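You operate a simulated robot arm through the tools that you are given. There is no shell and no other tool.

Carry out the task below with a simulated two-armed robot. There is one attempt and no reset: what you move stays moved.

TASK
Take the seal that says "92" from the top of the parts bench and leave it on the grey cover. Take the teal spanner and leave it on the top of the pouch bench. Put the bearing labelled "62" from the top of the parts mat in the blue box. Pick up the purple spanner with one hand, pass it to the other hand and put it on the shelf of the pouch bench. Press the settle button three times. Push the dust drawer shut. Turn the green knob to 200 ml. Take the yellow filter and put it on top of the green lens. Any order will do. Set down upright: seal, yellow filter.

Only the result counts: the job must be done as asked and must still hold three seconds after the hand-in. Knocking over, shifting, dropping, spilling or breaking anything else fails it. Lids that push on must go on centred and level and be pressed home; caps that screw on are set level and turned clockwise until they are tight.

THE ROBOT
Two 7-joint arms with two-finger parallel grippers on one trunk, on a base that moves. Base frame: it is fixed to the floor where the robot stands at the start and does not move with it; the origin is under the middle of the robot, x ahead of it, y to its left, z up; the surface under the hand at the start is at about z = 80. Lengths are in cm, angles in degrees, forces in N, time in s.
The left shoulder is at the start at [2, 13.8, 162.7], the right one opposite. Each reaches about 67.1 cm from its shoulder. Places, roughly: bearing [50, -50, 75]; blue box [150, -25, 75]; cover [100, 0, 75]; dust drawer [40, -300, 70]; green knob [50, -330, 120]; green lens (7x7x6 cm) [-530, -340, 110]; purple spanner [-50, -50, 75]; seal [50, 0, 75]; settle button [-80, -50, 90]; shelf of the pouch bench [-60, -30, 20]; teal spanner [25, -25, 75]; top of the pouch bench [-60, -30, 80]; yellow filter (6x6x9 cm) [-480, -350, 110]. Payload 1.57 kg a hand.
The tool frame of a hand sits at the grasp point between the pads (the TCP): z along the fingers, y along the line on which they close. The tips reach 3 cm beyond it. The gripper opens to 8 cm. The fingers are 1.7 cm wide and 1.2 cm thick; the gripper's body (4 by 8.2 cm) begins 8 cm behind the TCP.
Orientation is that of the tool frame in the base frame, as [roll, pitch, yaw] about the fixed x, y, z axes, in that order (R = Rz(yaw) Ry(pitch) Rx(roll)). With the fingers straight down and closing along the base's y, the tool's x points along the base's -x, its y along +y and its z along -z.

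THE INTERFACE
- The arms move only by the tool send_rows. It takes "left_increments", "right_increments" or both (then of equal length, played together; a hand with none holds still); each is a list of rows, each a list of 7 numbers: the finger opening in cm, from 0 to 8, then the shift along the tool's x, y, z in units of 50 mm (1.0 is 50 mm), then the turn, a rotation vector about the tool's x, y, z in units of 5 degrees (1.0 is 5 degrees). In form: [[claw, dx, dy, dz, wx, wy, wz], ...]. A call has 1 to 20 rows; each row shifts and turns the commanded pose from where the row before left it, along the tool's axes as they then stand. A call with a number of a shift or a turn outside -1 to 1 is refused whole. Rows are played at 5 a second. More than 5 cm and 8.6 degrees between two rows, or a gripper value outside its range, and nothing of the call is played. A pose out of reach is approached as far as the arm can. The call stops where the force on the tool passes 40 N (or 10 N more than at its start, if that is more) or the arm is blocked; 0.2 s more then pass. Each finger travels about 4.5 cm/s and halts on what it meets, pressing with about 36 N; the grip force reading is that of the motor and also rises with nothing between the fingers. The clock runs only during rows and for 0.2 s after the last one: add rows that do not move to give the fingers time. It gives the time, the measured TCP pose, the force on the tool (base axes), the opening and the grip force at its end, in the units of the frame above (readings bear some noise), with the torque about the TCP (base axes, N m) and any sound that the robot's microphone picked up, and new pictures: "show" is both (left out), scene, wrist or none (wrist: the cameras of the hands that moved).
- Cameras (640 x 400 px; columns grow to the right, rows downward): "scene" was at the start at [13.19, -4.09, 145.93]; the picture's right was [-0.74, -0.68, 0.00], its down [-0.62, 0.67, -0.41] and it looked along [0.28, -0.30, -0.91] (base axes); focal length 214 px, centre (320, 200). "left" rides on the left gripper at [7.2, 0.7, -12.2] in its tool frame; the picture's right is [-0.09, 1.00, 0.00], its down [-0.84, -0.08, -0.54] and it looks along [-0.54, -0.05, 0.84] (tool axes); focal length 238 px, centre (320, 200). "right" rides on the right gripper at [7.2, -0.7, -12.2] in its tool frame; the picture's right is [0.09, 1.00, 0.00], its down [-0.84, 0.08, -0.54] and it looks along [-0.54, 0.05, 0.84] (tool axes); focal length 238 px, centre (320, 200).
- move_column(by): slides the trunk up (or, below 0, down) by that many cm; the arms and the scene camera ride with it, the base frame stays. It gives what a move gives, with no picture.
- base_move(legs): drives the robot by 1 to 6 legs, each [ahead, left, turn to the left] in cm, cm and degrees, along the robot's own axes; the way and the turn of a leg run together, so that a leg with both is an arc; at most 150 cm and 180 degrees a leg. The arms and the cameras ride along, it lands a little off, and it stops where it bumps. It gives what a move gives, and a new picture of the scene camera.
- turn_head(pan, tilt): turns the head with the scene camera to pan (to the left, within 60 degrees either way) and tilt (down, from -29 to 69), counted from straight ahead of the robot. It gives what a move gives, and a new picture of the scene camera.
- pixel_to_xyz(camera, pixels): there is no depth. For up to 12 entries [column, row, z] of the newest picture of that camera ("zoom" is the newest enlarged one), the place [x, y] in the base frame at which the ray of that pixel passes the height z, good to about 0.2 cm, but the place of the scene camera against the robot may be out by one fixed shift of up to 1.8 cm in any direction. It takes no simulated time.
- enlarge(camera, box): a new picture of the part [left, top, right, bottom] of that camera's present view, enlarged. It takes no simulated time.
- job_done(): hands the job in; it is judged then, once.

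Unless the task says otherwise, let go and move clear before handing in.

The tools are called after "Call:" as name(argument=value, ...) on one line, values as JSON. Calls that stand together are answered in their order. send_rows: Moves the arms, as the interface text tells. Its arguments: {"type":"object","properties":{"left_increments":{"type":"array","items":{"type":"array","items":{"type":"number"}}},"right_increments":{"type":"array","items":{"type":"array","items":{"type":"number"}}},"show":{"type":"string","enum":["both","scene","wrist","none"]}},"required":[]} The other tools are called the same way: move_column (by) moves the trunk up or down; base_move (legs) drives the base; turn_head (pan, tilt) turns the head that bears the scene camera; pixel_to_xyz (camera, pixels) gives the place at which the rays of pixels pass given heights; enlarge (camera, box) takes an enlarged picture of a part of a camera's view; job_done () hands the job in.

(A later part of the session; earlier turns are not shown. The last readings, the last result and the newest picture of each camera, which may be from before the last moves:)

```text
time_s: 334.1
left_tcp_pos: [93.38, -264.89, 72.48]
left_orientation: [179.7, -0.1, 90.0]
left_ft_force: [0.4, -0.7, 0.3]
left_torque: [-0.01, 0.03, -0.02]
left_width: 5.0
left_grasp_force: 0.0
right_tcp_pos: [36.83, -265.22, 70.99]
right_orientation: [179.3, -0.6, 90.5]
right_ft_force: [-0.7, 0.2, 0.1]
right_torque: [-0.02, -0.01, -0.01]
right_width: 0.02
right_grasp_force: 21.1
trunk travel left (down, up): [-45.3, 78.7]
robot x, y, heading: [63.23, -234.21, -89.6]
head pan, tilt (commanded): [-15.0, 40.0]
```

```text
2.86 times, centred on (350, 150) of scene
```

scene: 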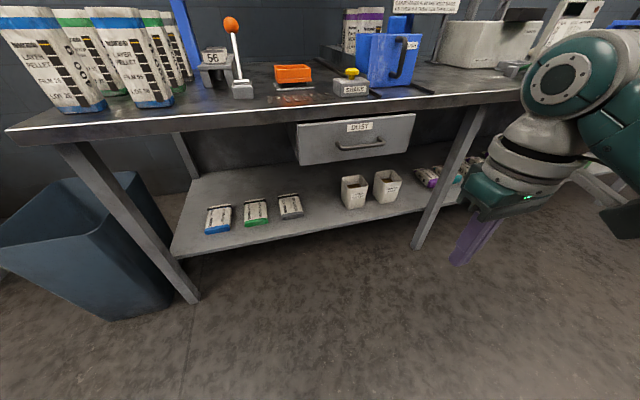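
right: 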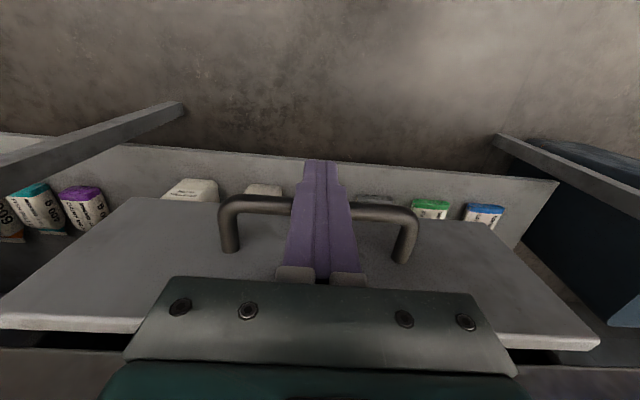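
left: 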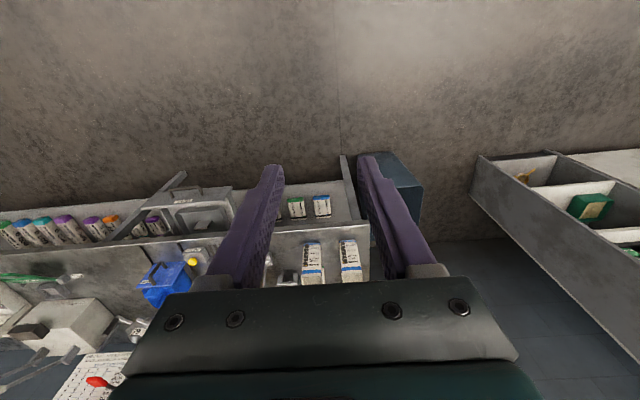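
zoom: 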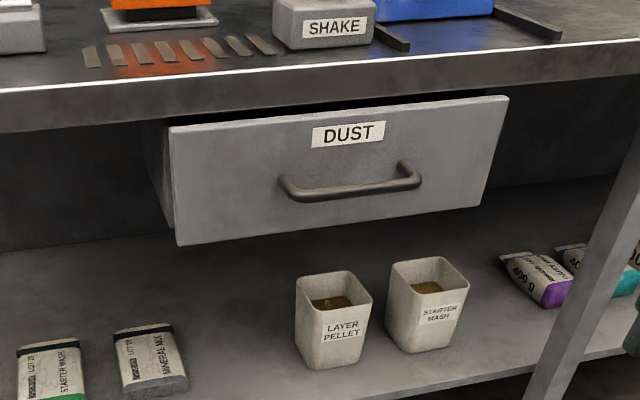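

The drawer is shut flush with its housing. Now the green knob: I'll raise the trunk 40 cm, then pitch the right hand up to point forward (−y) in steps.

Call:
move_column(by=40)

Call:
send_rows(right_increments=[[3, -0.4, 0, 0, 0, 0, 0], [3, -0.4, 0, 0, 0, 0, 0], [3, -0.4, 0, 0, 0, 0, 0], [3, -0.4, 0, 0, 0, 0, 0], [3, 0, 0, 0, 0, -1, 0], [3, 0, 0, 0, 0, -1, 0], [3, 0, 0, 0, 0, -1, 0], [3, 0, 0, 0, 0, -1, 0], [3, 0, 0, 0, 0, -1, 0], [3, 0, 0, 0, 0, -1, 0], [3, 0, 0, 0, 0, -1, 0], [3, 0, 0, 0, 0, -1, 0], [3, 0, 0, 0, 0, -1, 0], [3, 0, 0, 0, 0, 0, 0]], show="scene")

```text
time_s: 337.9
left_tcp_pos: [93.34, -265.07, 112.5]
left_orientation: [179.8, -0.1, 90.1]
left_ft_force: [-0.8, 0.6, 0.1]
left_torque: [-0.01, -0.04, -0.01]
left_width: 5.02
left_grasp_force: 0.1
right_tcp_pos: [36.84, -265.16, 110.83]
right_orientation: [179.3, -0.5, 90.4]
right_ft_force: [-0.7, -0.1, -0.1]
right_torque: [0.0, 0.0, 0.03]
right_width: 0.0
right_grasp_force: 21.5
trunk travel left (down, up): [-85.3, 38.7]
robot x, y, heading: [63.43, -234.29, -89.7]
head pan, tilt (commanded): [-15.0, 40.0]
```

```text
time_s: 340.9
left_tcp_pos: [93.34, -265.04, 112.45]
left_orientation: [179.7, -0.1, 90.1]
left_ft_force: [0.7, 0.1, -0.4]
left_torque: [-0.02, -0.02, -0.03]
left_width: 5.0
left_grasp_force: 0.1
right_tcp_pos: [36.84, -273.06, 110.75]
right_orientation: [179.0, 44.6, 89.7]
right_ft_force: [-0.2, -0.3, 0.0]
right_torque: [0.01, 0.03, 0.02]
right_width: 3.02
right_grasp_force: 0.1
trunk travel left (down, up): [-85.3, 38.7]
robot x, y, heading: [62.93, -233.96, -89.9]
head pan, tilt (commanded): [-15.0, 40.0]
```

scene: 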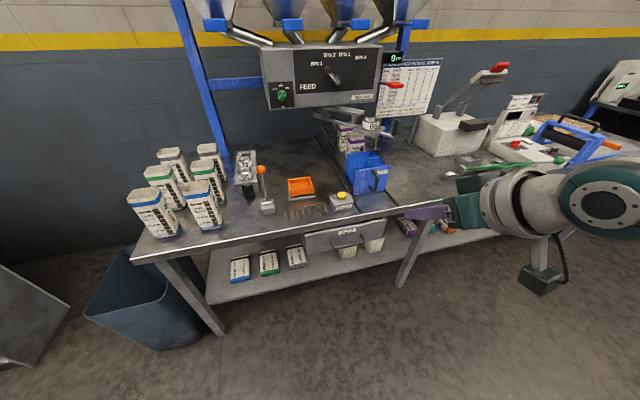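

45° reached exactly. Nine more rows to point straight forward.

Call:
send_rows(right_increments=[[3, 0, 0, 0, 0, -1, 0], [3, 0, 0, 0, 0, -1, 0], [3, 0, 0, 0, 0, -1, 0], [3, 0, 0, 0, 0, -1, 0], [3, 0, 0, 0, 0, -1, 0], [3, 0, 0, 0, 0, -1, 0], [3, 0, 0, 0, 0, -1, 0], [3, 0, 0, 0, 0, -1, 0], [3, 0, 0, 0, 0, -1, 0], [3, 0, 0, 0, 0, 0, 0]], show="both")

```text
time_s: 343.1
left_tcp_pos: [93.29, -265.03, 112.45]
left_orientation: [179.7, 0.0, 90.2]
left_ft_force: [-0.2, -0.1, -1.1]
left_torque: [-0.04, 0.01, 0.02]
left_width: 4.99
left_grasp_force: 0.1
right_tcp_pos: [37.17, -273.19, 110.87]
right_orientation: [121.3, 89.1, 31.7]
right_ft_force: [-0.3, 0.5, -0.3]
right_torque: [-0.01, -0.02, -0.01]
right_width: 3.01
right_grasp_force: 0.0
trunk travel left (down, up): [-85.3, 38.7]
robot x, y, heading: [63.09, -234.46, -89.6]
head pan, tilt (commanded): [-15.0, 40.0]
```

scene: 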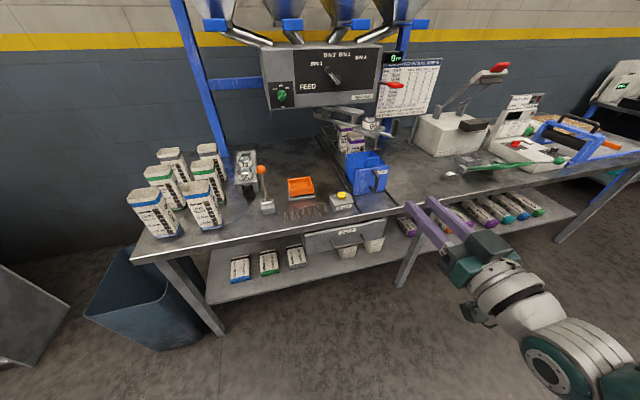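
right: 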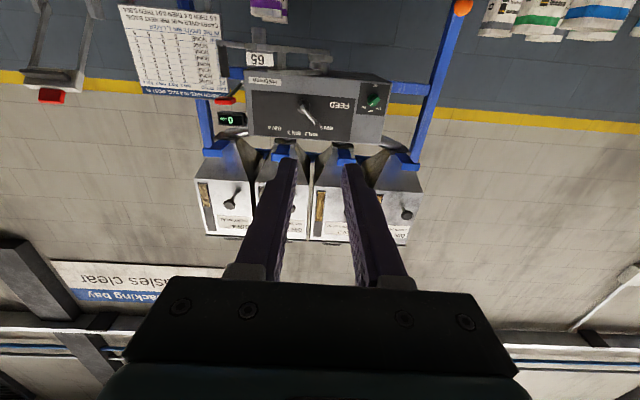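

The hand now points straight forward; the (upside-down) wrist view shows the knob at px (375,97) and the scene camera sees it at (282,96). I'll zoom both and triangulate.

Call:
enlarge(camera="right", box=[340, 75, 410, 120])

Call:
enlarge(camera="scene", box=[255, 70, 315, 120])

Call:
pixel_to_xyz(camera="right", pixels=[[374, 100, 114], [374, 100, 116], [374, 100, 118], [374, 100, 120], [374, 100, 122], [374, 100, 124]])

Call:
pixel_to_xyz(camera="scene", pixels=[[282, 96, 114], [282, 96, 116], [282, 96, 118], [282, 96, 120], [282, 96, 122], [282, 96, 124]])

```text
8.89 times, centred on (375, 98) of right
```

zoom: 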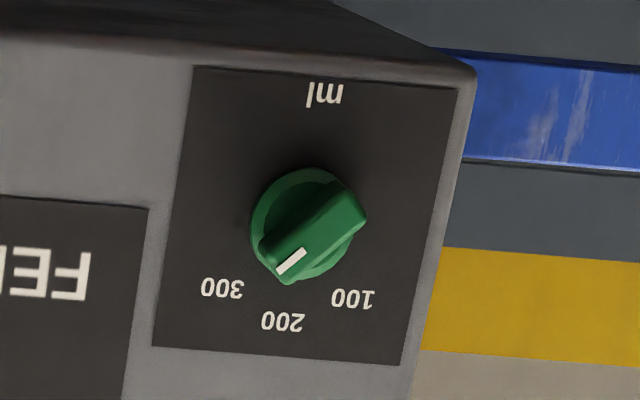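

```text
8.00 times, centred on (285, 95) of scene
```

zoom: 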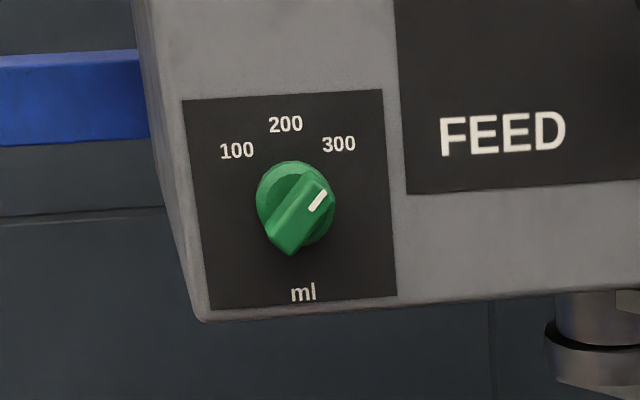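

```text
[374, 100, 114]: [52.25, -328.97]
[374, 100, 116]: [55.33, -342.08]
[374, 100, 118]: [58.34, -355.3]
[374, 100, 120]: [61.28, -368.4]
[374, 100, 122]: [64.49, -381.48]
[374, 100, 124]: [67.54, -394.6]
```

```text
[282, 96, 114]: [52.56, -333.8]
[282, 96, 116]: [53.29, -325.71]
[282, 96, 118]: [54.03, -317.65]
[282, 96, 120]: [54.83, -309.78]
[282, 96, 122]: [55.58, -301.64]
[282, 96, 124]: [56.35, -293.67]
```

Triangulation puts the knob at about (52.9, −332, 114.5). I'll drive left 15.7 and ahead 22, and raise the hand 3.6 cm, then re-measure with the wrist camera.

Call:
base_move(legs=[[22, 15.7, 0]])

Call:
send_rows(right_increments=[[3, -0.36, 0, 0, 0, 0, 0], [3, -0.36, 0, 0, 0, 0, 0], [3, 0, 0, 0, 0, 0, 0]], show="both")

```text
time_s: 345.1
left_tcp_pos: [108.85, -287.33, 112.47]
left_orientation: [179.7, -0.2, 89.9]
left_ft_force: [0.5, 0.5, -0.2]
left_torque: [0.01, -0.02, -0.01]
left_width: 5.02
left_grasp_force: 0.0
right_tcp_pos: [52.37, -295.2, 110.91]
right_orientation: [125.5, 89.1, 35.7]
right_ft_force: [-0.2, -0.7, 0.0]
right_torque: [0.01, 0.02, -0.01]
right_width: 3.0
right_grasp_force: 0.1
trunk travel left (down, up): [-85.3, 38.7]
robot x, y, heading: [79.02, -256.88, -90.1]
head pan, tilt (commanded): [-15.0, 40.0]
```

scene: 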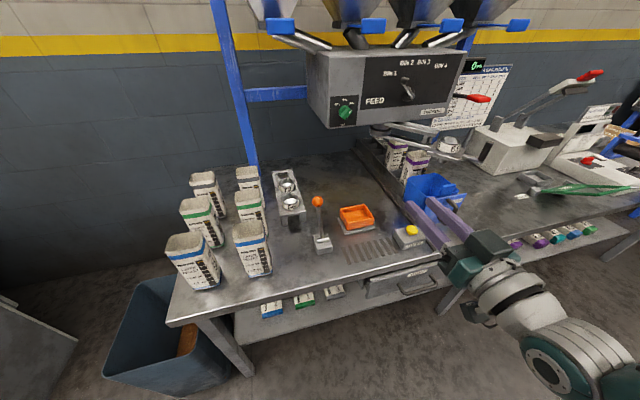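

```text
time_s: 345.9
left_tcp_pos: [108.87, -287.35, 112.52]
left_orientation: [179.8, -0.1, 90.0]
left_ft_force: [0.1, -1.0, 0.0]
left_torque: [0.0, -0.03, 0.01]
left_width: 5.0
left_grasp_force: 0.0
right_tcp_pos: [52.41, -295.3, 114.52]
right_orientation: [125.5, 89.1, 35.8]
right_ft_force: [0.0, -0.1, 0.1]
right_torque: [-0.02, 0.01, -0.02]
right_width: 3.0
right_grasp_force: 0.0
trunk travel left (down, up): [-85.3, 38.7]
robot x, y, heading: [78.69, -256.82, -90.3]
head pan, tilt (commanded): [-15.0, 40.0]
```

scene: 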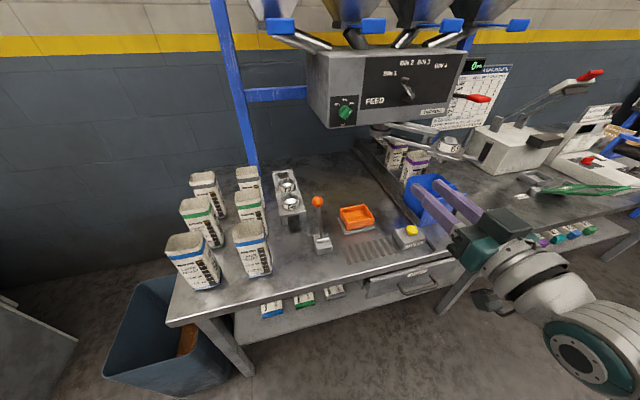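
right: 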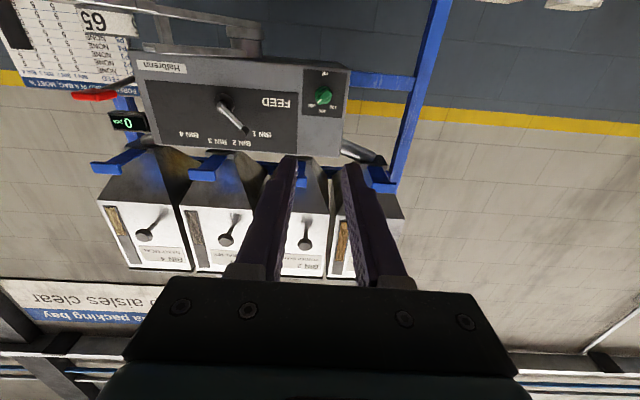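

The knob is now at wrist px (323,95), nearly on the hand's axis. I'll triangulate again from both cameras.

Call:
enlarge(camera="right", box=[285, 65, 365, 125])

Call:
pixel_to_xyz(camera="right", pixels=[[323, 96, 113], [323, 96, 114], [323, 96, 115], [323, 96, 116], [323, 96, 117], [323, 96, 118]])

Call:
pixel_to_xyz(camera="scene", pixels=[[345, 112, 112], [345, 112, 114], [345, 112, 116], [345, 112, 118]])

```text
6.67 times, centred on (325, 95) of right
```

zoom: 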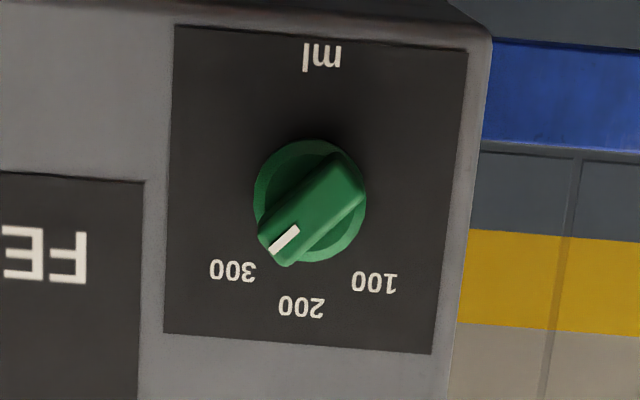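

```text
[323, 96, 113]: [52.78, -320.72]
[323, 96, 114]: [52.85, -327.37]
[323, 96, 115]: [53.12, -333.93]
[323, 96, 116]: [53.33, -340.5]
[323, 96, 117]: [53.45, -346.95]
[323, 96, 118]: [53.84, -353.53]
```

```text
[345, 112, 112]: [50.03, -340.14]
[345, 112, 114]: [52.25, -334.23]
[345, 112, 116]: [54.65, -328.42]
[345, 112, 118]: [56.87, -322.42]
```

Consistent: knob centre ≈(53.05, −332, 114.7). I'll roll the hand +45° so its closing axis is square to the knob's grip bar, and check the orange-ball lever's position.

Call:
send_rows(right_increments=[[3, 0, 0, 0, 0, 0, 1], [3, 0, 0, 0, 0, 0, 1], [3, 0, 0, 0, 0, 0, 1], [3, 0, 0, 0, 0, 0, 1], [3, 0, 0, 0, 0, 0, 1], [3, 0, 0, 0, 0, 0, 1], [3, 0, 0, 0, 0, 0, 1], [3, 0, 0, 0, 0, 0, 1], [3, 0, 0, 0, 0, 0, 1], [3, 0, 0, 0, 0, 0, 0]], show="wrist")

Call:
pixel_to_xyz(camera="scene", pixels=[[317, 201, 98], [317, 201, 101], [317, 201, 104], [322, 243, 88]])

```text
time_s: 348.1
left_tcp_pos: [108.82, -287.42, 112.38]
left_orientation: [179.7, -0.1, 89.8]
left_ft_force: [0.2, 0.2, 0.5]
left_torque: [0.02, -0.01, 0.04]
left_width: 5.01
left_grasp_force: 0.1
right_tcp_pos: [52.37, -295.29, 114.47]
right_orientation: [90.7, 44.2, 0.8]
right_ft_force: [-0.2, -0.1, -0.3]
right_torque: [-0.03, 0.01, -0.01]
right_width: 2.99
right_grasp_force: 0.0
trunk travel left (down, up): [-85.3, 38.7]
robot x, y, heading: [78.65, -256.83, -90.0]
head pan, tilt (commanded): [-15.0, 40.0]
```

right: 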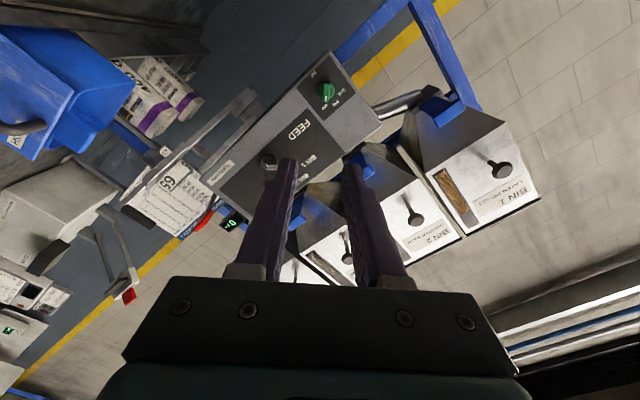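

```text
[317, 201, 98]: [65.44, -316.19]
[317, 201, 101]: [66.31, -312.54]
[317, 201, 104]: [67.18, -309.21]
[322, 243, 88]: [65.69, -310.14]
```

The bar now appears upright in the rolled wrist view (px 325,92). I'll use this different camera position to refine the knob's location.

Call:
enlarge(camera="right", box=[290, 65, 360, 120])

Call:
pixel_to_xyz(camera="right", pixels=[[326, 92, 113], [326, 92, 114], [326, 92, 115], [326, 92, 116]])

```text
7.27 times, centred on (325, 92) of right
```

zoom: 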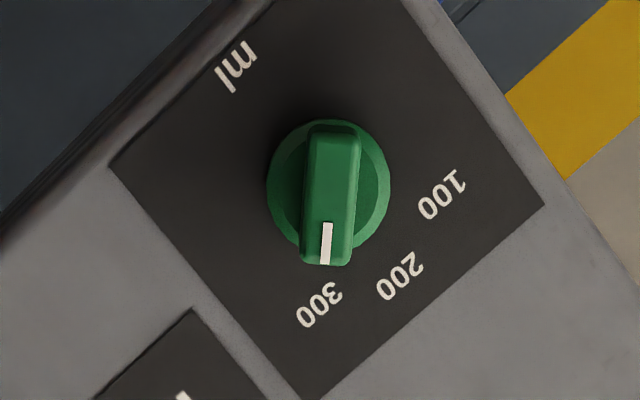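

```text
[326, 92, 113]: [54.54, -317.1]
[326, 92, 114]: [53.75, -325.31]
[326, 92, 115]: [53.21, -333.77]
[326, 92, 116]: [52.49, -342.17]
```

Two views agree: knob axis at about (53.15, y≈−333, 114.85). I'll trim the hand onto that axis and drive ahead 18 cm.

Call:
send_rows(right_increments=[[3, 0.057, 0.164, 0, 0, 0, 0], [3, 0, 0, 0, 0, 0, 0]], show="none")

Call:
base_move(legs=[[17, 0, 0]])

Call:
send_rows(right_increments=[[3, 0, 0, 0, 0, 0, 0]], show="wrist")

```text
time_s: 348.7
left_tcp_pos: [108.78, -287.39, 112.49]
left_orientation: [179.7, 0.0, 89.8]
left_ft_force: [-0.4, 0.3, 0.6]
left_torque: [0.05, -0.01, 0.0]
left_width: 4.99
left_grasp_force: 0.0
right_tcp_pos: [53.21, -295.28, 114.71]
right_orientation: [90.6, 44.2, 0.8]
right_ft_force: [0.7, 0.2, -0.1]
right_torque: [-0.01, 0.02, -0.02]
right_width: 2.99
right_grasp_force: 0.0
trunk travel left (down, up): [-85.3, 38.7]
robot x, y, heading: [78.99, -256.94, -90.1]
head pan, tilt (commanded): [-15.0, 40.0]
```

```text
time_s: 350.1
left_tcp_pos: [108.8, -304.24, 112.46]
left_orientation: [179.7, -0.1, 89.9]
left_ft_force: [-0.2, 0.2, 0.3]
left_torque: [-0.01, -0.01, -0.02]
left_width: 5.01
left_grasp_force: 0.1
right_tcp_pos: [53.04, -312.25, 114.66]
right_orientation: [90.8, 44.3, 0.8]
right_ft_force: [-0.3, 0.2, 0.3]
right_torque: [0.01, 0.0, 0.01]
right_width: 2.99
right_grasp_force: 0.1
trunk travel left (down, up): [-85.3, 38.7]
robot x, y, heading: [78.85, -273.65, -90.3]
head pan, tilt (commanded): [-15.0, 40.0]
```

scene: 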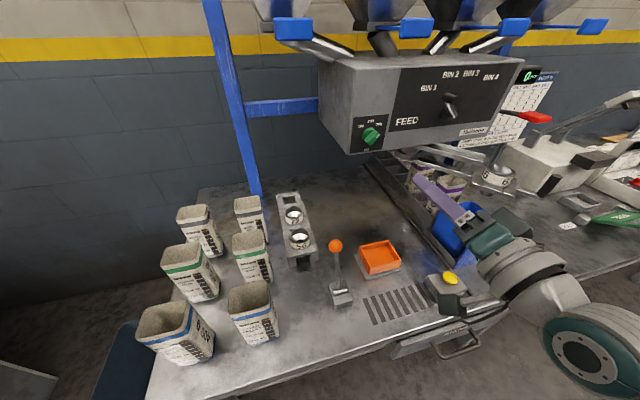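

```text
time_s: 350.5
left_tcp_pos: [108.71, -304.32, 112.41]
left_orientation: [179.8, 0.0, 89.8]
left_ft_force: [-0.5, -0.3, 0.3]
left_torque: [0.03, 0.02, 0.0]
left_width: 5.03
left_grasp_force: 0.0
right_tcp_pos: [53.11, -312.23, 114.81]
right_orientation: [90.7, 44.3, 0.6]
right_ft_force: [0.3, 0.3, 0.0]
right_torque: [-0.04, 0.0, 0.01]
right_width: 3.0
right_grasp_force: 0.2
trunk travel left (down, up): [-85.3, 38.7]
robot x, y, heading: [78.91, -273.53, -89.9]
head pan, tilt (commanded): [-15.0, 40.0]
```

right: 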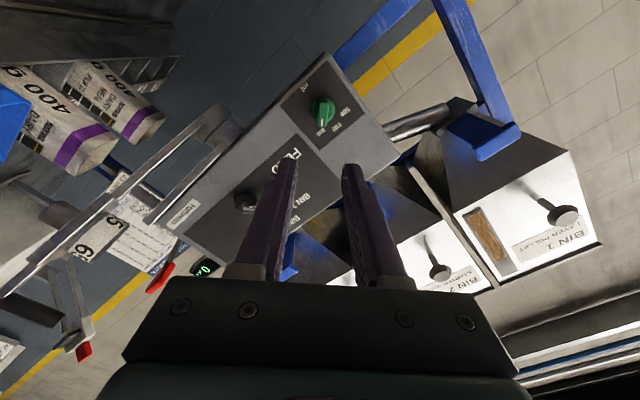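

The knob is now at px (324,111), closer. I'll zoom to refine both its centre and its distance.

Call:
enlarge(camera="right", box=[280, 75, 370, 145])

Call:
pixel_to_xyz(camera="right", pixels=[[324, 112, 113], [324, 112, 114], [324, 112, 115], [324, 112, 116]])

Call:
pixel_to_xyz(camera="scene", pixels=[[371, 135, 113], [371, 135, 114], [371, 135, 115], [371, 135, 116]])

```text
5.71 times, centred on (325, 110) of right
```

zoom: 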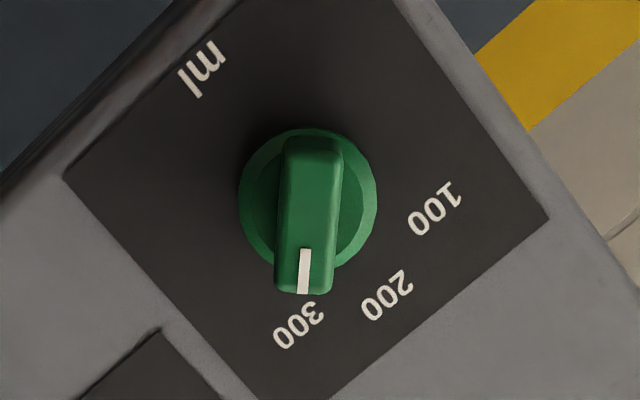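

```text
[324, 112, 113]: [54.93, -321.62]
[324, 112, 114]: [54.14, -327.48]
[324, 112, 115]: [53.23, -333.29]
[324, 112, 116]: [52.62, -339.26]
```

```text
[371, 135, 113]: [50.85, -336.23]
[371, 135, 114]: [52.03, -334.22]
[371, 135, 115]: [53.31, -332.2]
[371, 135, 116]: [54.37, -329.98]
```

The two cameras now agree at (53.2, −333, 115.0) for the bar's front. I'll lower the trunk 6 cm while raising the hand 6 cm to gain forward reach, then drive 4 cm closer.

Call:
send_rows(right_increments=[[3, -0.4, 0.4, 0, 0, 0, 0], [3, -0.45, 0.45, 0, 0, 0, 0], [3, 0, 0, 0, 0, 0, 0]], show="none")

Call:
move_column(by=-6)

Call:
base_move(legs=[[4, 0, 0]])

Call:
send_rows(right_increments=[[3, 0, 0, 0.2, 0, 0, 0], [3, 0, 0, 0.2, 0, 0, 0], [3, 0, 0, 0, 0, 0, 0]], show="both")

```text
time_s: 351.3
left_tcp_pos: [108.67, -304.29, 112.39]
left_orientation: [179.7, -0.1, 89.8]
left_ft_force: [-0.6, 0.3, 0.6]
left_torque: [-0.02, -0.02, 0.03]
left_width: 4.98
left_grasp_force: 0.1
right_tcp_pos: [53.04, -312.25, 120.79]
right_orientation: [90.8, 44.4, 0.7]
right_ft_force: [-0.4, -0.3, -0.2]
right_torque: [0.03, -0.01, 0.0]
right_width: 3.0
right_grasp_force: 0.0
trunk travel left (down, up): [-85.3, 38.7]
robot x, y, heading: [78.7, -273.53, -90.1]
head pan, tilt (commanded): [-15.0, 40.0]
```

```text
time_s: 352.3
left_tcp_pos: [108.84, -304.25, 106.46]
left_orientation: [179.7, -0.2, 89.7]
left_ft_force: [0.2, 0.3, 0.2]
left_torque: [0.01, -0.02, 0.0]
left_width: 5.0
left_grasp_force: 0.0
right_tcp_pos: [52.98, -312.17, 114.69]
right_orientation: [90.7, 44.3, 0.7]
right_ft_force: [-0.3, -0.5, 0.0]
right_torque: [0.03, 0.01, 0.0]
right_width: 3.0
right_grasp_force: 0.1
trunk travel left (down, up): [-79.3, 44.7]
robot x, y, heading: [78.93, -273.35, -90.0]
head pan, tilt (commanded): [-15.0, 40.0]
```

```text
time_s: 353.2
left_tcp_pos: [108.69, -308.3, 106.41]
left_orientation: [179.8, -0.1, 90.0]
left_ft_force: [-0.2, -0.2, 0.0]
left_torque: [-0.02, -0.03, -0.01]
left_width: 5.01
left_grasp_force: 0.1
right_tcp_pos: [53.08, -316.33, 114.74]
right_orientation: [90.8, 44.3, 0.7]
right_ft_force: [-0.1, 0.1, 0.7]
right_torque: [-0.03, -0.01, 0.0]
right_width: 2.99
right_grasp_force: 0.1
trunk travel left (down, up): [-79.3, 44.7]
robot x, y, heading: [78.54, -277.35, -90.2]
head pan, tilt (commanded): [-15.0, 40.0]
```

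scene: 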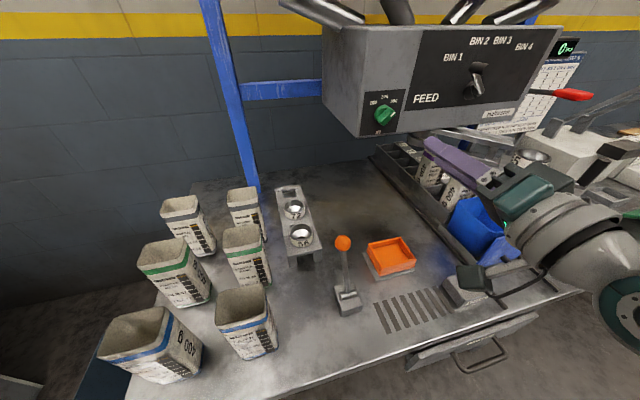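

```text
time_s: 354.0
left_tcp_pos: [108.78, -308.27, 106.42]
left_orientation: [179.6, -0.1, 89.9]
left_ft_force: [0.2, 0.1, 0.1]
left_torque: [0.0, -0.01, -0.02]
left_width: 4.99
left_grasp_force: 0.1
right_tcp_pos: [53.07, -318.29, 114.75]
right_orientation: [90.9, 44.3, 0.9]
right_ft_force: [0.9, 0.0, -0.7]
right_torque: [-0.01, 0.02, 0.03]
right_width: 3.0
right_grasp_force: 0.1
trunk travel left (down, up): [-79.3, 44.7]
robot x, y, heading: [79.13, -277.54, -89.8]
head pan, tilt (commanded): [-15.0, 40.0]
```

scene: 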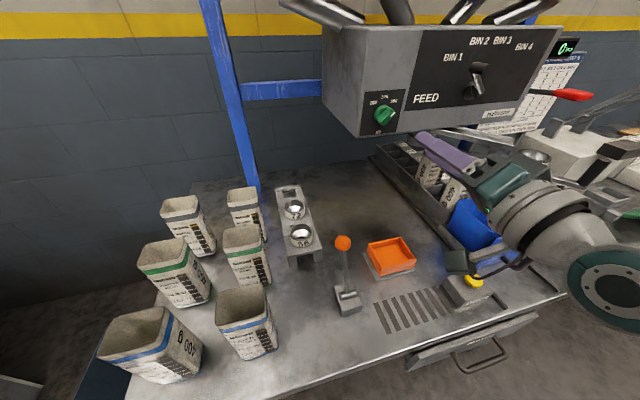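
right: 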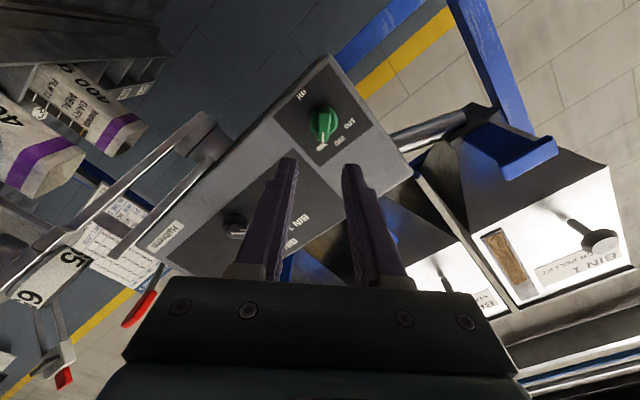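

The wrist view shows the knob (px 322,124) centred between the fingertip lines. I'll advance 8 cm more and check.

Call:
send_rows(right_increments=[[3, 0.01, 0.03, 0.3, 0, 0, 0], [3, 0, 0, 0.3, 0, 0, 0], [3, 0, 0, 0.3, 0, 0, 0], [3, 0, 0, 0.3, 0, 0, 0], [3, 0, 0, 0.3, 0, 0, 0], [3, 0, 0, 0, 0, 0, 0]], show="wrist")

Call:
enlarge(camera="right", box=[250, 80, 400, 200])

```text
time_s: 355.4
left_tcp_pos: [108.75, -308.29, 106.44]
left_orientation: [179.6, -0.1, 89.9]
left_ft_force: [-0.2, -0.3, -0.2]
left_torque: [0.01, -0.01, -0.02]
left_width: 4.99
left_grasp_force: 0.0
right_tcp_pos: [53.15, -325.78, 114.67]
right_orientation: [90.8, 44.3, 0.6]
right_ft_force: [-0.2, -0.9, -0.2]
right_torque: [-0.02, -0.02, 0.02]
right_width: 3.02
right_grasp_force: 0.1
trunk travel left (down, up): [-79.3, 44.7]
robot x, y, heading: [78.87, -277.39, -90.3]
head pan, tilt (commanded): [-15.0, 40.0]
```

right: 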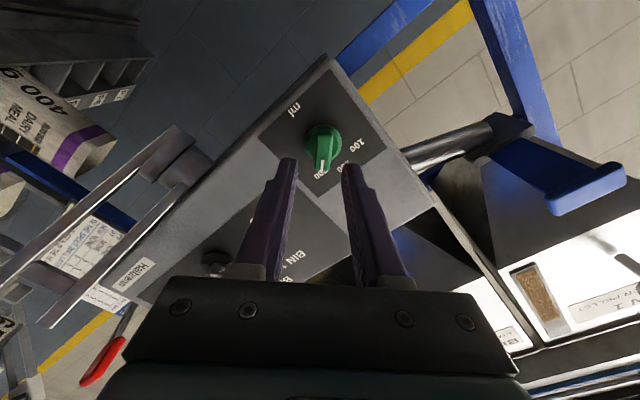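

```text
3.33 times, centred on (325, 140) of right
```

zoom: 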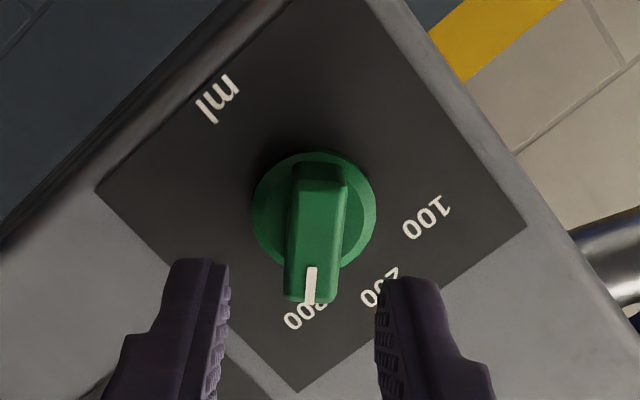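

The bar (zoom cols 285–345) is between the fingers, slightly right of centre. I'll project it once more, then continue.

Call:
pixel_to_xyz(camera="right", pixels=[[323, 145, 114], [323, 145, 114.5], [323, 145, 115], [323, 145, 115.5], [319, 230, 114.7]])

```text
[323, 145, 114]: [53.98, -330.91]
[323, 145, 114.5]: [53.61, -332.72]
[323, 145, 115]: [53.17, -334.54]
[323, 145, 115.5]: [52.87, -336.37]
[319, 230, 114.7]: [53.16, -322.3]
```

I'll trim up 0.4 cm and advance 3.5 cm more, then check the fit visually.

Call:
send_rows(right_increments=[[3, -0.06, 0.045, 0.2, 0, 0, 0], [3, 0, 0, 0.2, 0, 0, 0], [3, 0, 0, 0.2, 0, 0, 0], [3, 0, 0, 0.1, 0, 0, 0], [3, 0, 0, 0, 0, 0, 0]], show="wrist")

Call:
enlarge(camera="right", box=[240, 100, 410, 230])

```text
time_s: 356.6
left_tcp_pos: [108.82, -308.29, 106.4]
left_orientation: [179.7, -0.1, 89.9]
left_ft_force: [0.2, 0.3, -1.1]
left_torque: [0.01, 0.01, 0.03]
left_width: 5.01
left_grasp_force: 0.0
right_tcp_pos: [53.16, -329.23, 115.09]
right_orientation: [90.6, 44.3, 0.6]
right_ft_force: [0.1, 0.5, -0.2]
right_torque: [0.01, 0.02, -0.01]
right_width: 3.0
right_grasp_force: 0.0
trunk travel left (down, up): [-79.3, 44.7]
robot x, y, heading: [79.01, -277.47, -90.3]
head pan, tilt (commanded): [-15.0, 40.0]
```

right: 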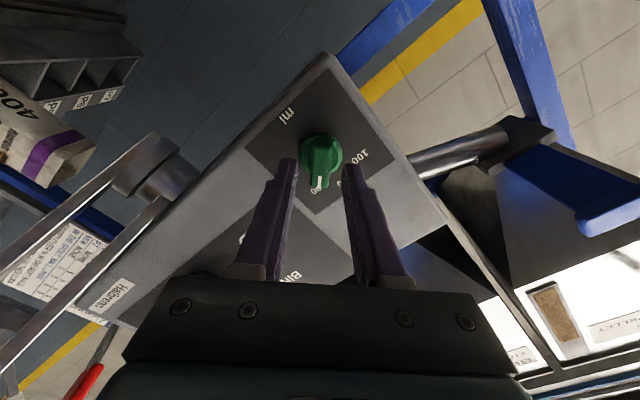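

```text
3.08 times, centred on (325, 165) of right
```

zoom: 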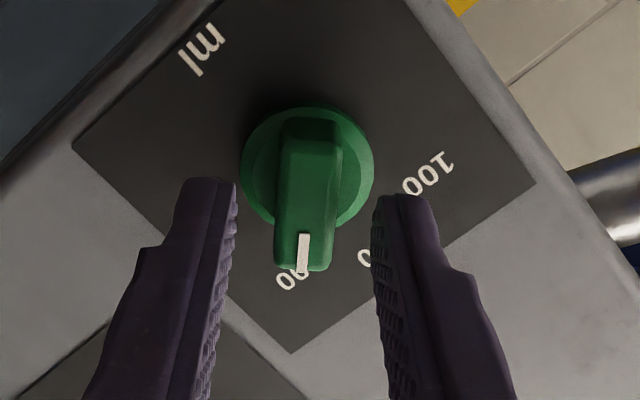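

The bar is well centred between the fingertips. I'll advance in 5 mm rows up to 2.5 cm, watching for contact.

Call:
send_rows(right_increments=[[3, 0, 0, 0.1, 0, 0, 0], [3, 0, 0, 0.1, 0, 0, 0], [3, 0, 0, 0.1, 0, 0, 0], [3, 0, 0, 0.1, 0, 0, 0], [3, 0, 0, 0, 0, 0, 0]], show="wrist")

Call:
enlarge(camera="right", box=[240, 100, 410, 230])

```text
time_s: 357.8
left_tcp_pos: [108.78, -308.23, 106.47]
left_orientation: [179.6, 0.0, 89.9]
left_ft_force: [0.5, 0.2, 0.0]
left_torque: [0.01, -0.01, -0.03]
left_width: 5.02
left_grasp_force: 0.2
right_tcp_pos: [53.16, -331.27, 114.98]
right_orientation: [90.7, 44.3, 0.7]
right_ft_force: [0.0, -0.4, 0.3]
right_torque: [0.01, 0.02, 0.01]
right_width: 3.0
right_grasp_force: 0.2
trunk travel left (down, up): [-79.3, 44.7]
robot x, y, heading: [78.97, -277.38, -89.8]
head pan, tilt (commanded): [-15.0, 40.0]
```

right: 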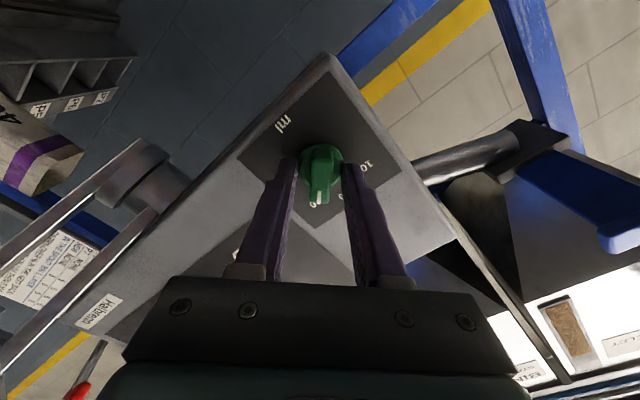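

```text
3.08 times, centred on (325, 165) of right
```

zoom: 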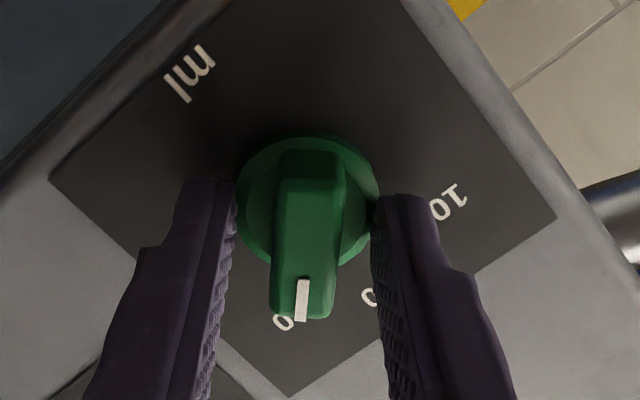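

Geometry check: the tips now overlap the bar by ~1.2 cm and are ~0.8 cm short of the disc; bar is centred to 1 mm. I'll advance 3 mm and close on it.

Call:
send_rows(right_increments=[[3, 0, 0, 0.06, 0, 0, 0], [2.5, 0, 0, 0, 0, 0, 0], [2, 0, 0, 0, 0, 0, 0], [1.5, 0, 0, 0, 0, 0, 0], [1, 0, 0, 0, 0, 0, 0], [1, 0, 0, 0, 0, 0, 0], [1, 0, 0, 0, 0, 0, 0]], show="wrist")

Call:
enlarge(camera="right", box=[240, 100, 410, 230])

```text
time_s: 359.4
left_tcp_pos: [108.76, -308.1, 106.46]
left_orientation: [179.7, -0.2, 89.8]
left_ft_force: [0.7, -0.2, 0.3]
left_torque: [-0.01, 0.02, 0.01]
left_width: 5.02
left_grasp_force: 0.0
right_tcp_pos: [53.3, -331.49, 115.04]
right_orientation: [90.7, 44.1, 0.8]
right_ft_force: [5.6, 12.0, 6.3]
right_torque: [-0.19, -0.02, 0.25]
right_width: 3.03
right_grasp_force: 39.8
trunk travel left (down, up): [-79.3, 44.7]
robot x, y, heading: [79.09, -277.81, -90.2]
head pan, tilt (commanded): [-15.0, 40.0]
```

right: 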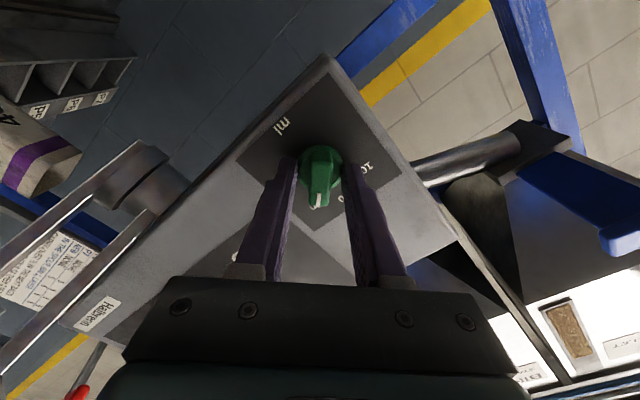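

```text
3.08 times, centred on (325, 165) of right
```

zoom: 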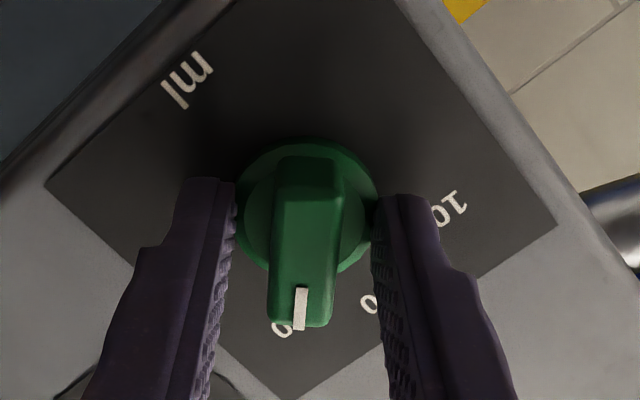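

The fingers met the disc rim (opening stuck at 3.03, 12 N). I'll open slightly, back off 8 mm so only the bar is between the tips, and close again.

Call:
send_rows(right_increments=[[3.4, 0, 0, 0, 0, 0, 0], [3.4, 0, 0, -0.08, 0, 0, 0], [3.4, 0, 0, -0.08, 0, 0, 0], [2.5, 0, 0, 0, 0, 0, 0], [2, 0, 0, 0, 0, 0, 0], [1.5, 0, 0, 0, 0, 0, 0], [1, 0, 0, 0, 0, 0, 0], [1, 0, 0, 0, 0, 0, 0]], show="wrist")

Call:
enlarge(camera="right", box=[240, 100, 410, 230])

```text
time_s: 361.2
left_tcp_pos: [108.77, -308.28, 106.35]
left_orientation: [179.8, -0.1, 89.9]
left_ft_force: [-0.1, 0.5, -0.2]
left_torque: [-0.01, 0.04, 0.01]
left_width: 4.99
left_grasp_force: 0.1
right_tcp_pos: [53.22, -330.67, 115.09]
right_orientation: [90.7, 44.2, 0.6]
right_ft_force: [1.7, 1.6, 2.4]
right_torque: [-0.35, 0.36, 0.17]
right_width: 1.38
right_grasp_force: 29.4
trunk travel left (down, up): [-79.3, 44.7]
robot x, y, heading: [78.76, -277.62, -90.1]
head pan, tilt (commanded): [-15.0, 40.0]
```

right: 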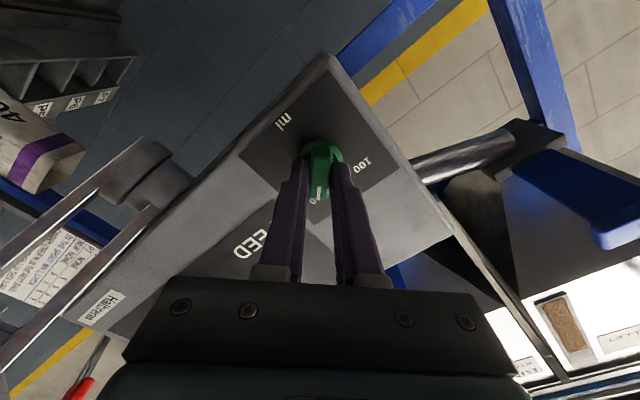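

```text
3.08 times, centred on (325, 165) of right
```

zoom: 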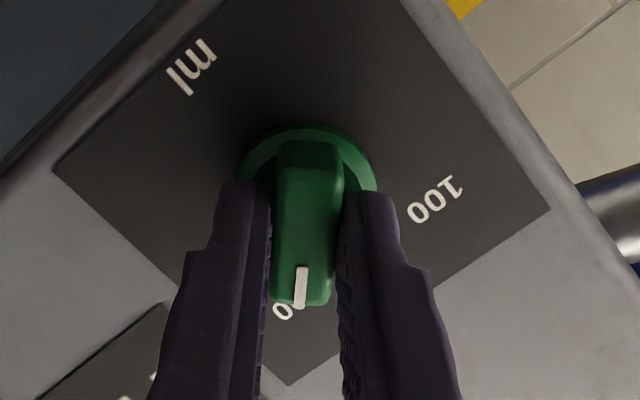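

The bar is gripped (1.38 cm). I'll turn the hand −45° about its axis (counter-clockwise to the viewer), first 25° and check.

Call:
send_rows(right_increments=[[1, 0, 0, 0, 0, 0, -1], [1, 0, 0, 0, 0, 0, -1], [1, 0, 0, 0, 0, 0, -1], [1, 0, 0, 0, 0, 0, -1], [1, 0, 0, 0, 0, 0, -1], [1, 0, 0, 0, 0, 0, 0]], show="both")

Call:
enlarge(camera="right", box=[240, 100, 410, 230])

```text
time_s: 362.6
left_tcp_pos: [108.87, -308.19, 106.58]
left_orientation: [179.7, -0.2, 90.0]
left_ft_force: [1.3, 0.1, 0.0]
left_torque: [0.02, -0.01, -0.01]
left_width: 5.01
left_grasp_force: 0.0
right_tcp_pos: [53.34, -330.62, 115.02]
right_orientation: [91.3, 69.4, 1.5]
right_ft_force: [5.0, 9.8, 11.6]
right_torque: [0.6, -0.01, 0.4]
right_width: 1.39
right_grasp_force: 29.9
trunk travel left (down, up): [-79.3, 44.7]
robot x, y, heading: [78.79, -277.62, -90.1]
head pan, tilt (commanded): [-15.0, 40.0]
```

scene: 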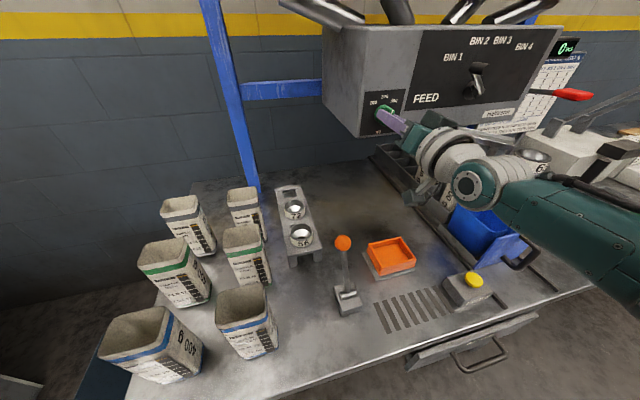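
right: 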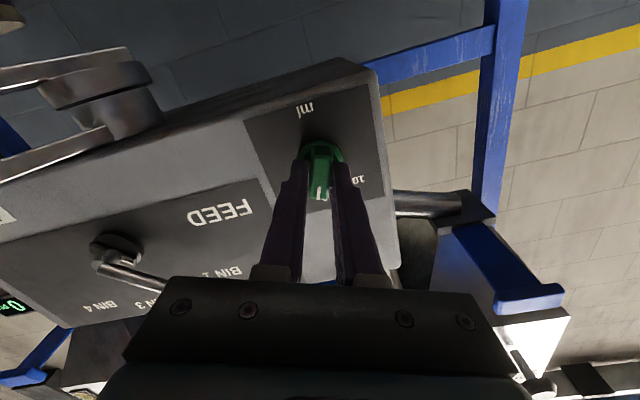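

```text
3.08 times, centred on (325, 165) of right
```

zoom: 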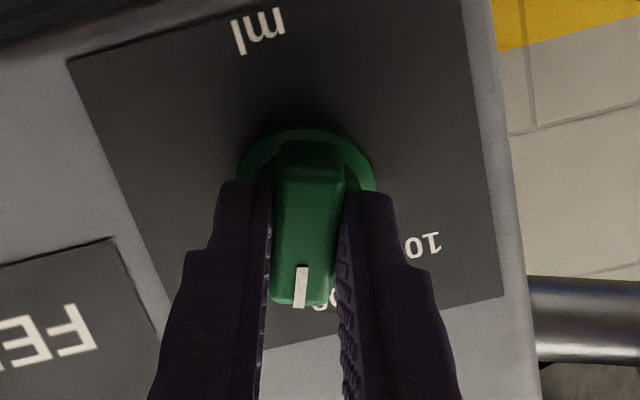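

The knob turns with the hand (25° so far). Continue the remaining 20°.

Call:
send_rows(right_increments=[[1, 0, 0, 0, 0, 0, -1], [1, 0, 0, 0, 0, 0, -1], [1, 0, 0, 0, 0, 0, -1], [1, 0, 0, 0, 0, 0, -1], [1, 0, 0, 0, 0, 0, 0]], show="wrist")

Call:
enlarge(camera="right", box=[240, 100, 410, 230])

```text
time_s: 363.8
left_tcp_pos: [108.78, -308.21, 106.46]
left_orientation: [179.8, -0.1, 90.0]
left_ft_force: [0.0, -0.3, 0.4]
left_torque: [0.01, 0.0, 0.0]
left_width: 5.02
left_grasp_force: 0.1
right_tcp_pos: [53.25, -330.79, 115.03]
right_orientation: [125.4, 89.1, 35.6]
right_ft_force: [7.7, 11.0, 12.8]
right_torque: [0.02, 0.02, -0.04]
right_width: 1.4
right_grasp_force: 30.2
trunk travel left (down, up): [-79.3, 44.7]
robot x, y, heading: [79.05, -277.47, -89.9]
head pan, tilt (commanded): [-15.0, 40.0]
```

right: 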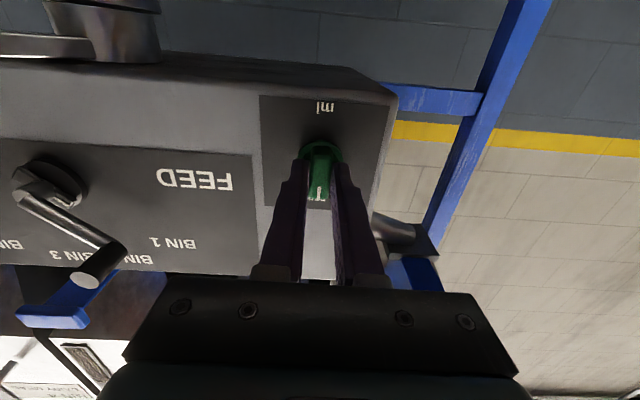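

```text
3.08 times, centred on (325, 165) of right
```

zoom: 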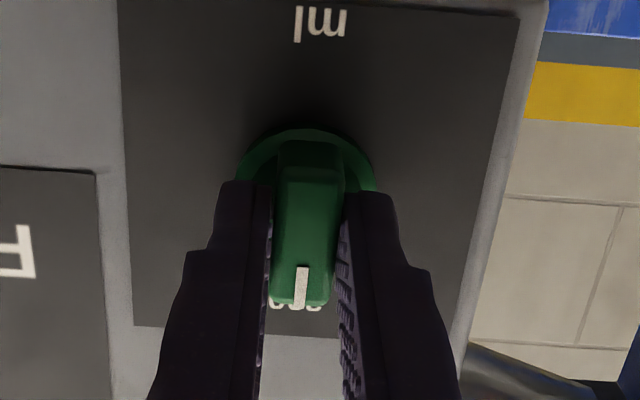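

The mark now sits at "200" (zoom px 300,290) and the hand's closing axis is exactly horizontal. I'll open and back straight off.

Call:
send_rows(right_increments=[[1.8, 0, 0, 0, 0, 0, 0], [2.4, 0, 0, 0, 0, 0, 0], [3, 0, 0, 0, 0, 0, 0], [3, 0, 0, -0.1, 0, 0, 0], [3, 0, 0, -0.3, 0, 0, 0], [3, 0, 0, -0.4, 0, 0, 0], [3, 0, 0, -0.5, 0, 0, 0], [3, 0, 0, -0.5, 0, 0, 0], [3, 0, 0, 0, 0, 0, 0]], show="both")

Call:
enlarge(camera="right", box=[270, 70, 380, 150])

Call:
enlarge(camera="scene", box=[350, 80, 430, 145])

```text
time_s: 365.8
left_tcp_pos: [108.81, -308.26, 106.53]
left_orientation: [179.7, -0.1, 89.9]
left_ft_force: [-0.5, -0.1, -0.3]
left_torque: [-0.03, 0.04, 0.0]
left_width: 5.01
left_grasp_force: 0.1
right_tcp_pos: [53.02, -321.76, 115.06]
right_orientation: [127.9, 89.0, 38.1]
right_ft_force: [0.7, -0.6, -0.7]
right_torque: [0.01, -0.01, -0.02]
right_width: 3.01
right_grasp_force: 0.0
trunk travel left (down, up): [-79.3, 44.7]
robot x, y, heading: [78.68, -277.33, -90.2]
head pan, tilt (commanded): [-15.0, 40.0]
```

scene: 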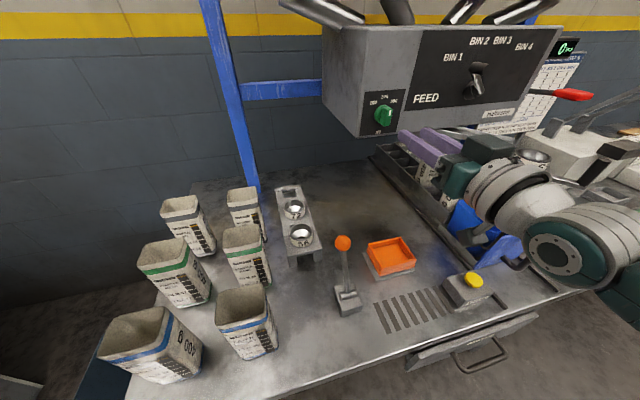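
right: 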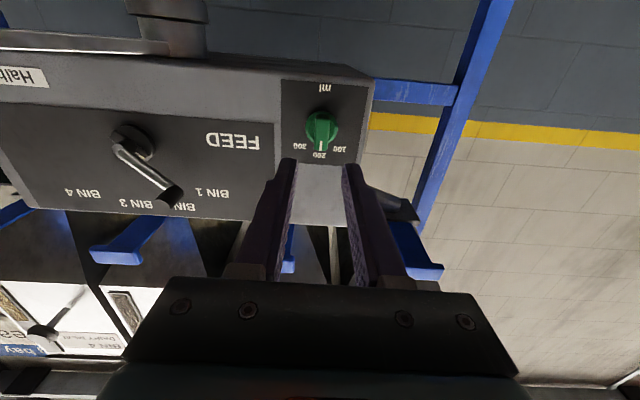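

```text
5.00 times, centred on (325, 110) of right
```

zoom: 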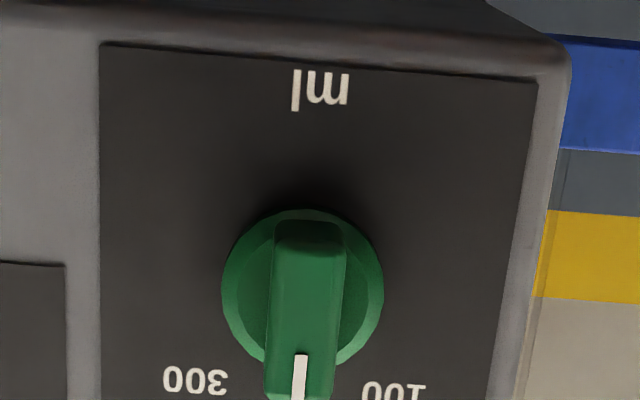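

```text
6.15 times, centred on (390, 112) of scene
```

zoom: 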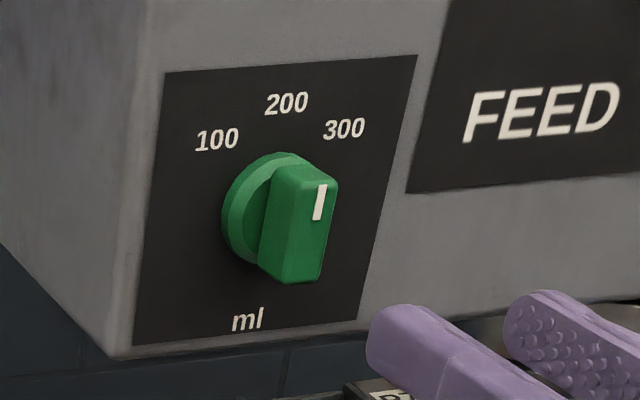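

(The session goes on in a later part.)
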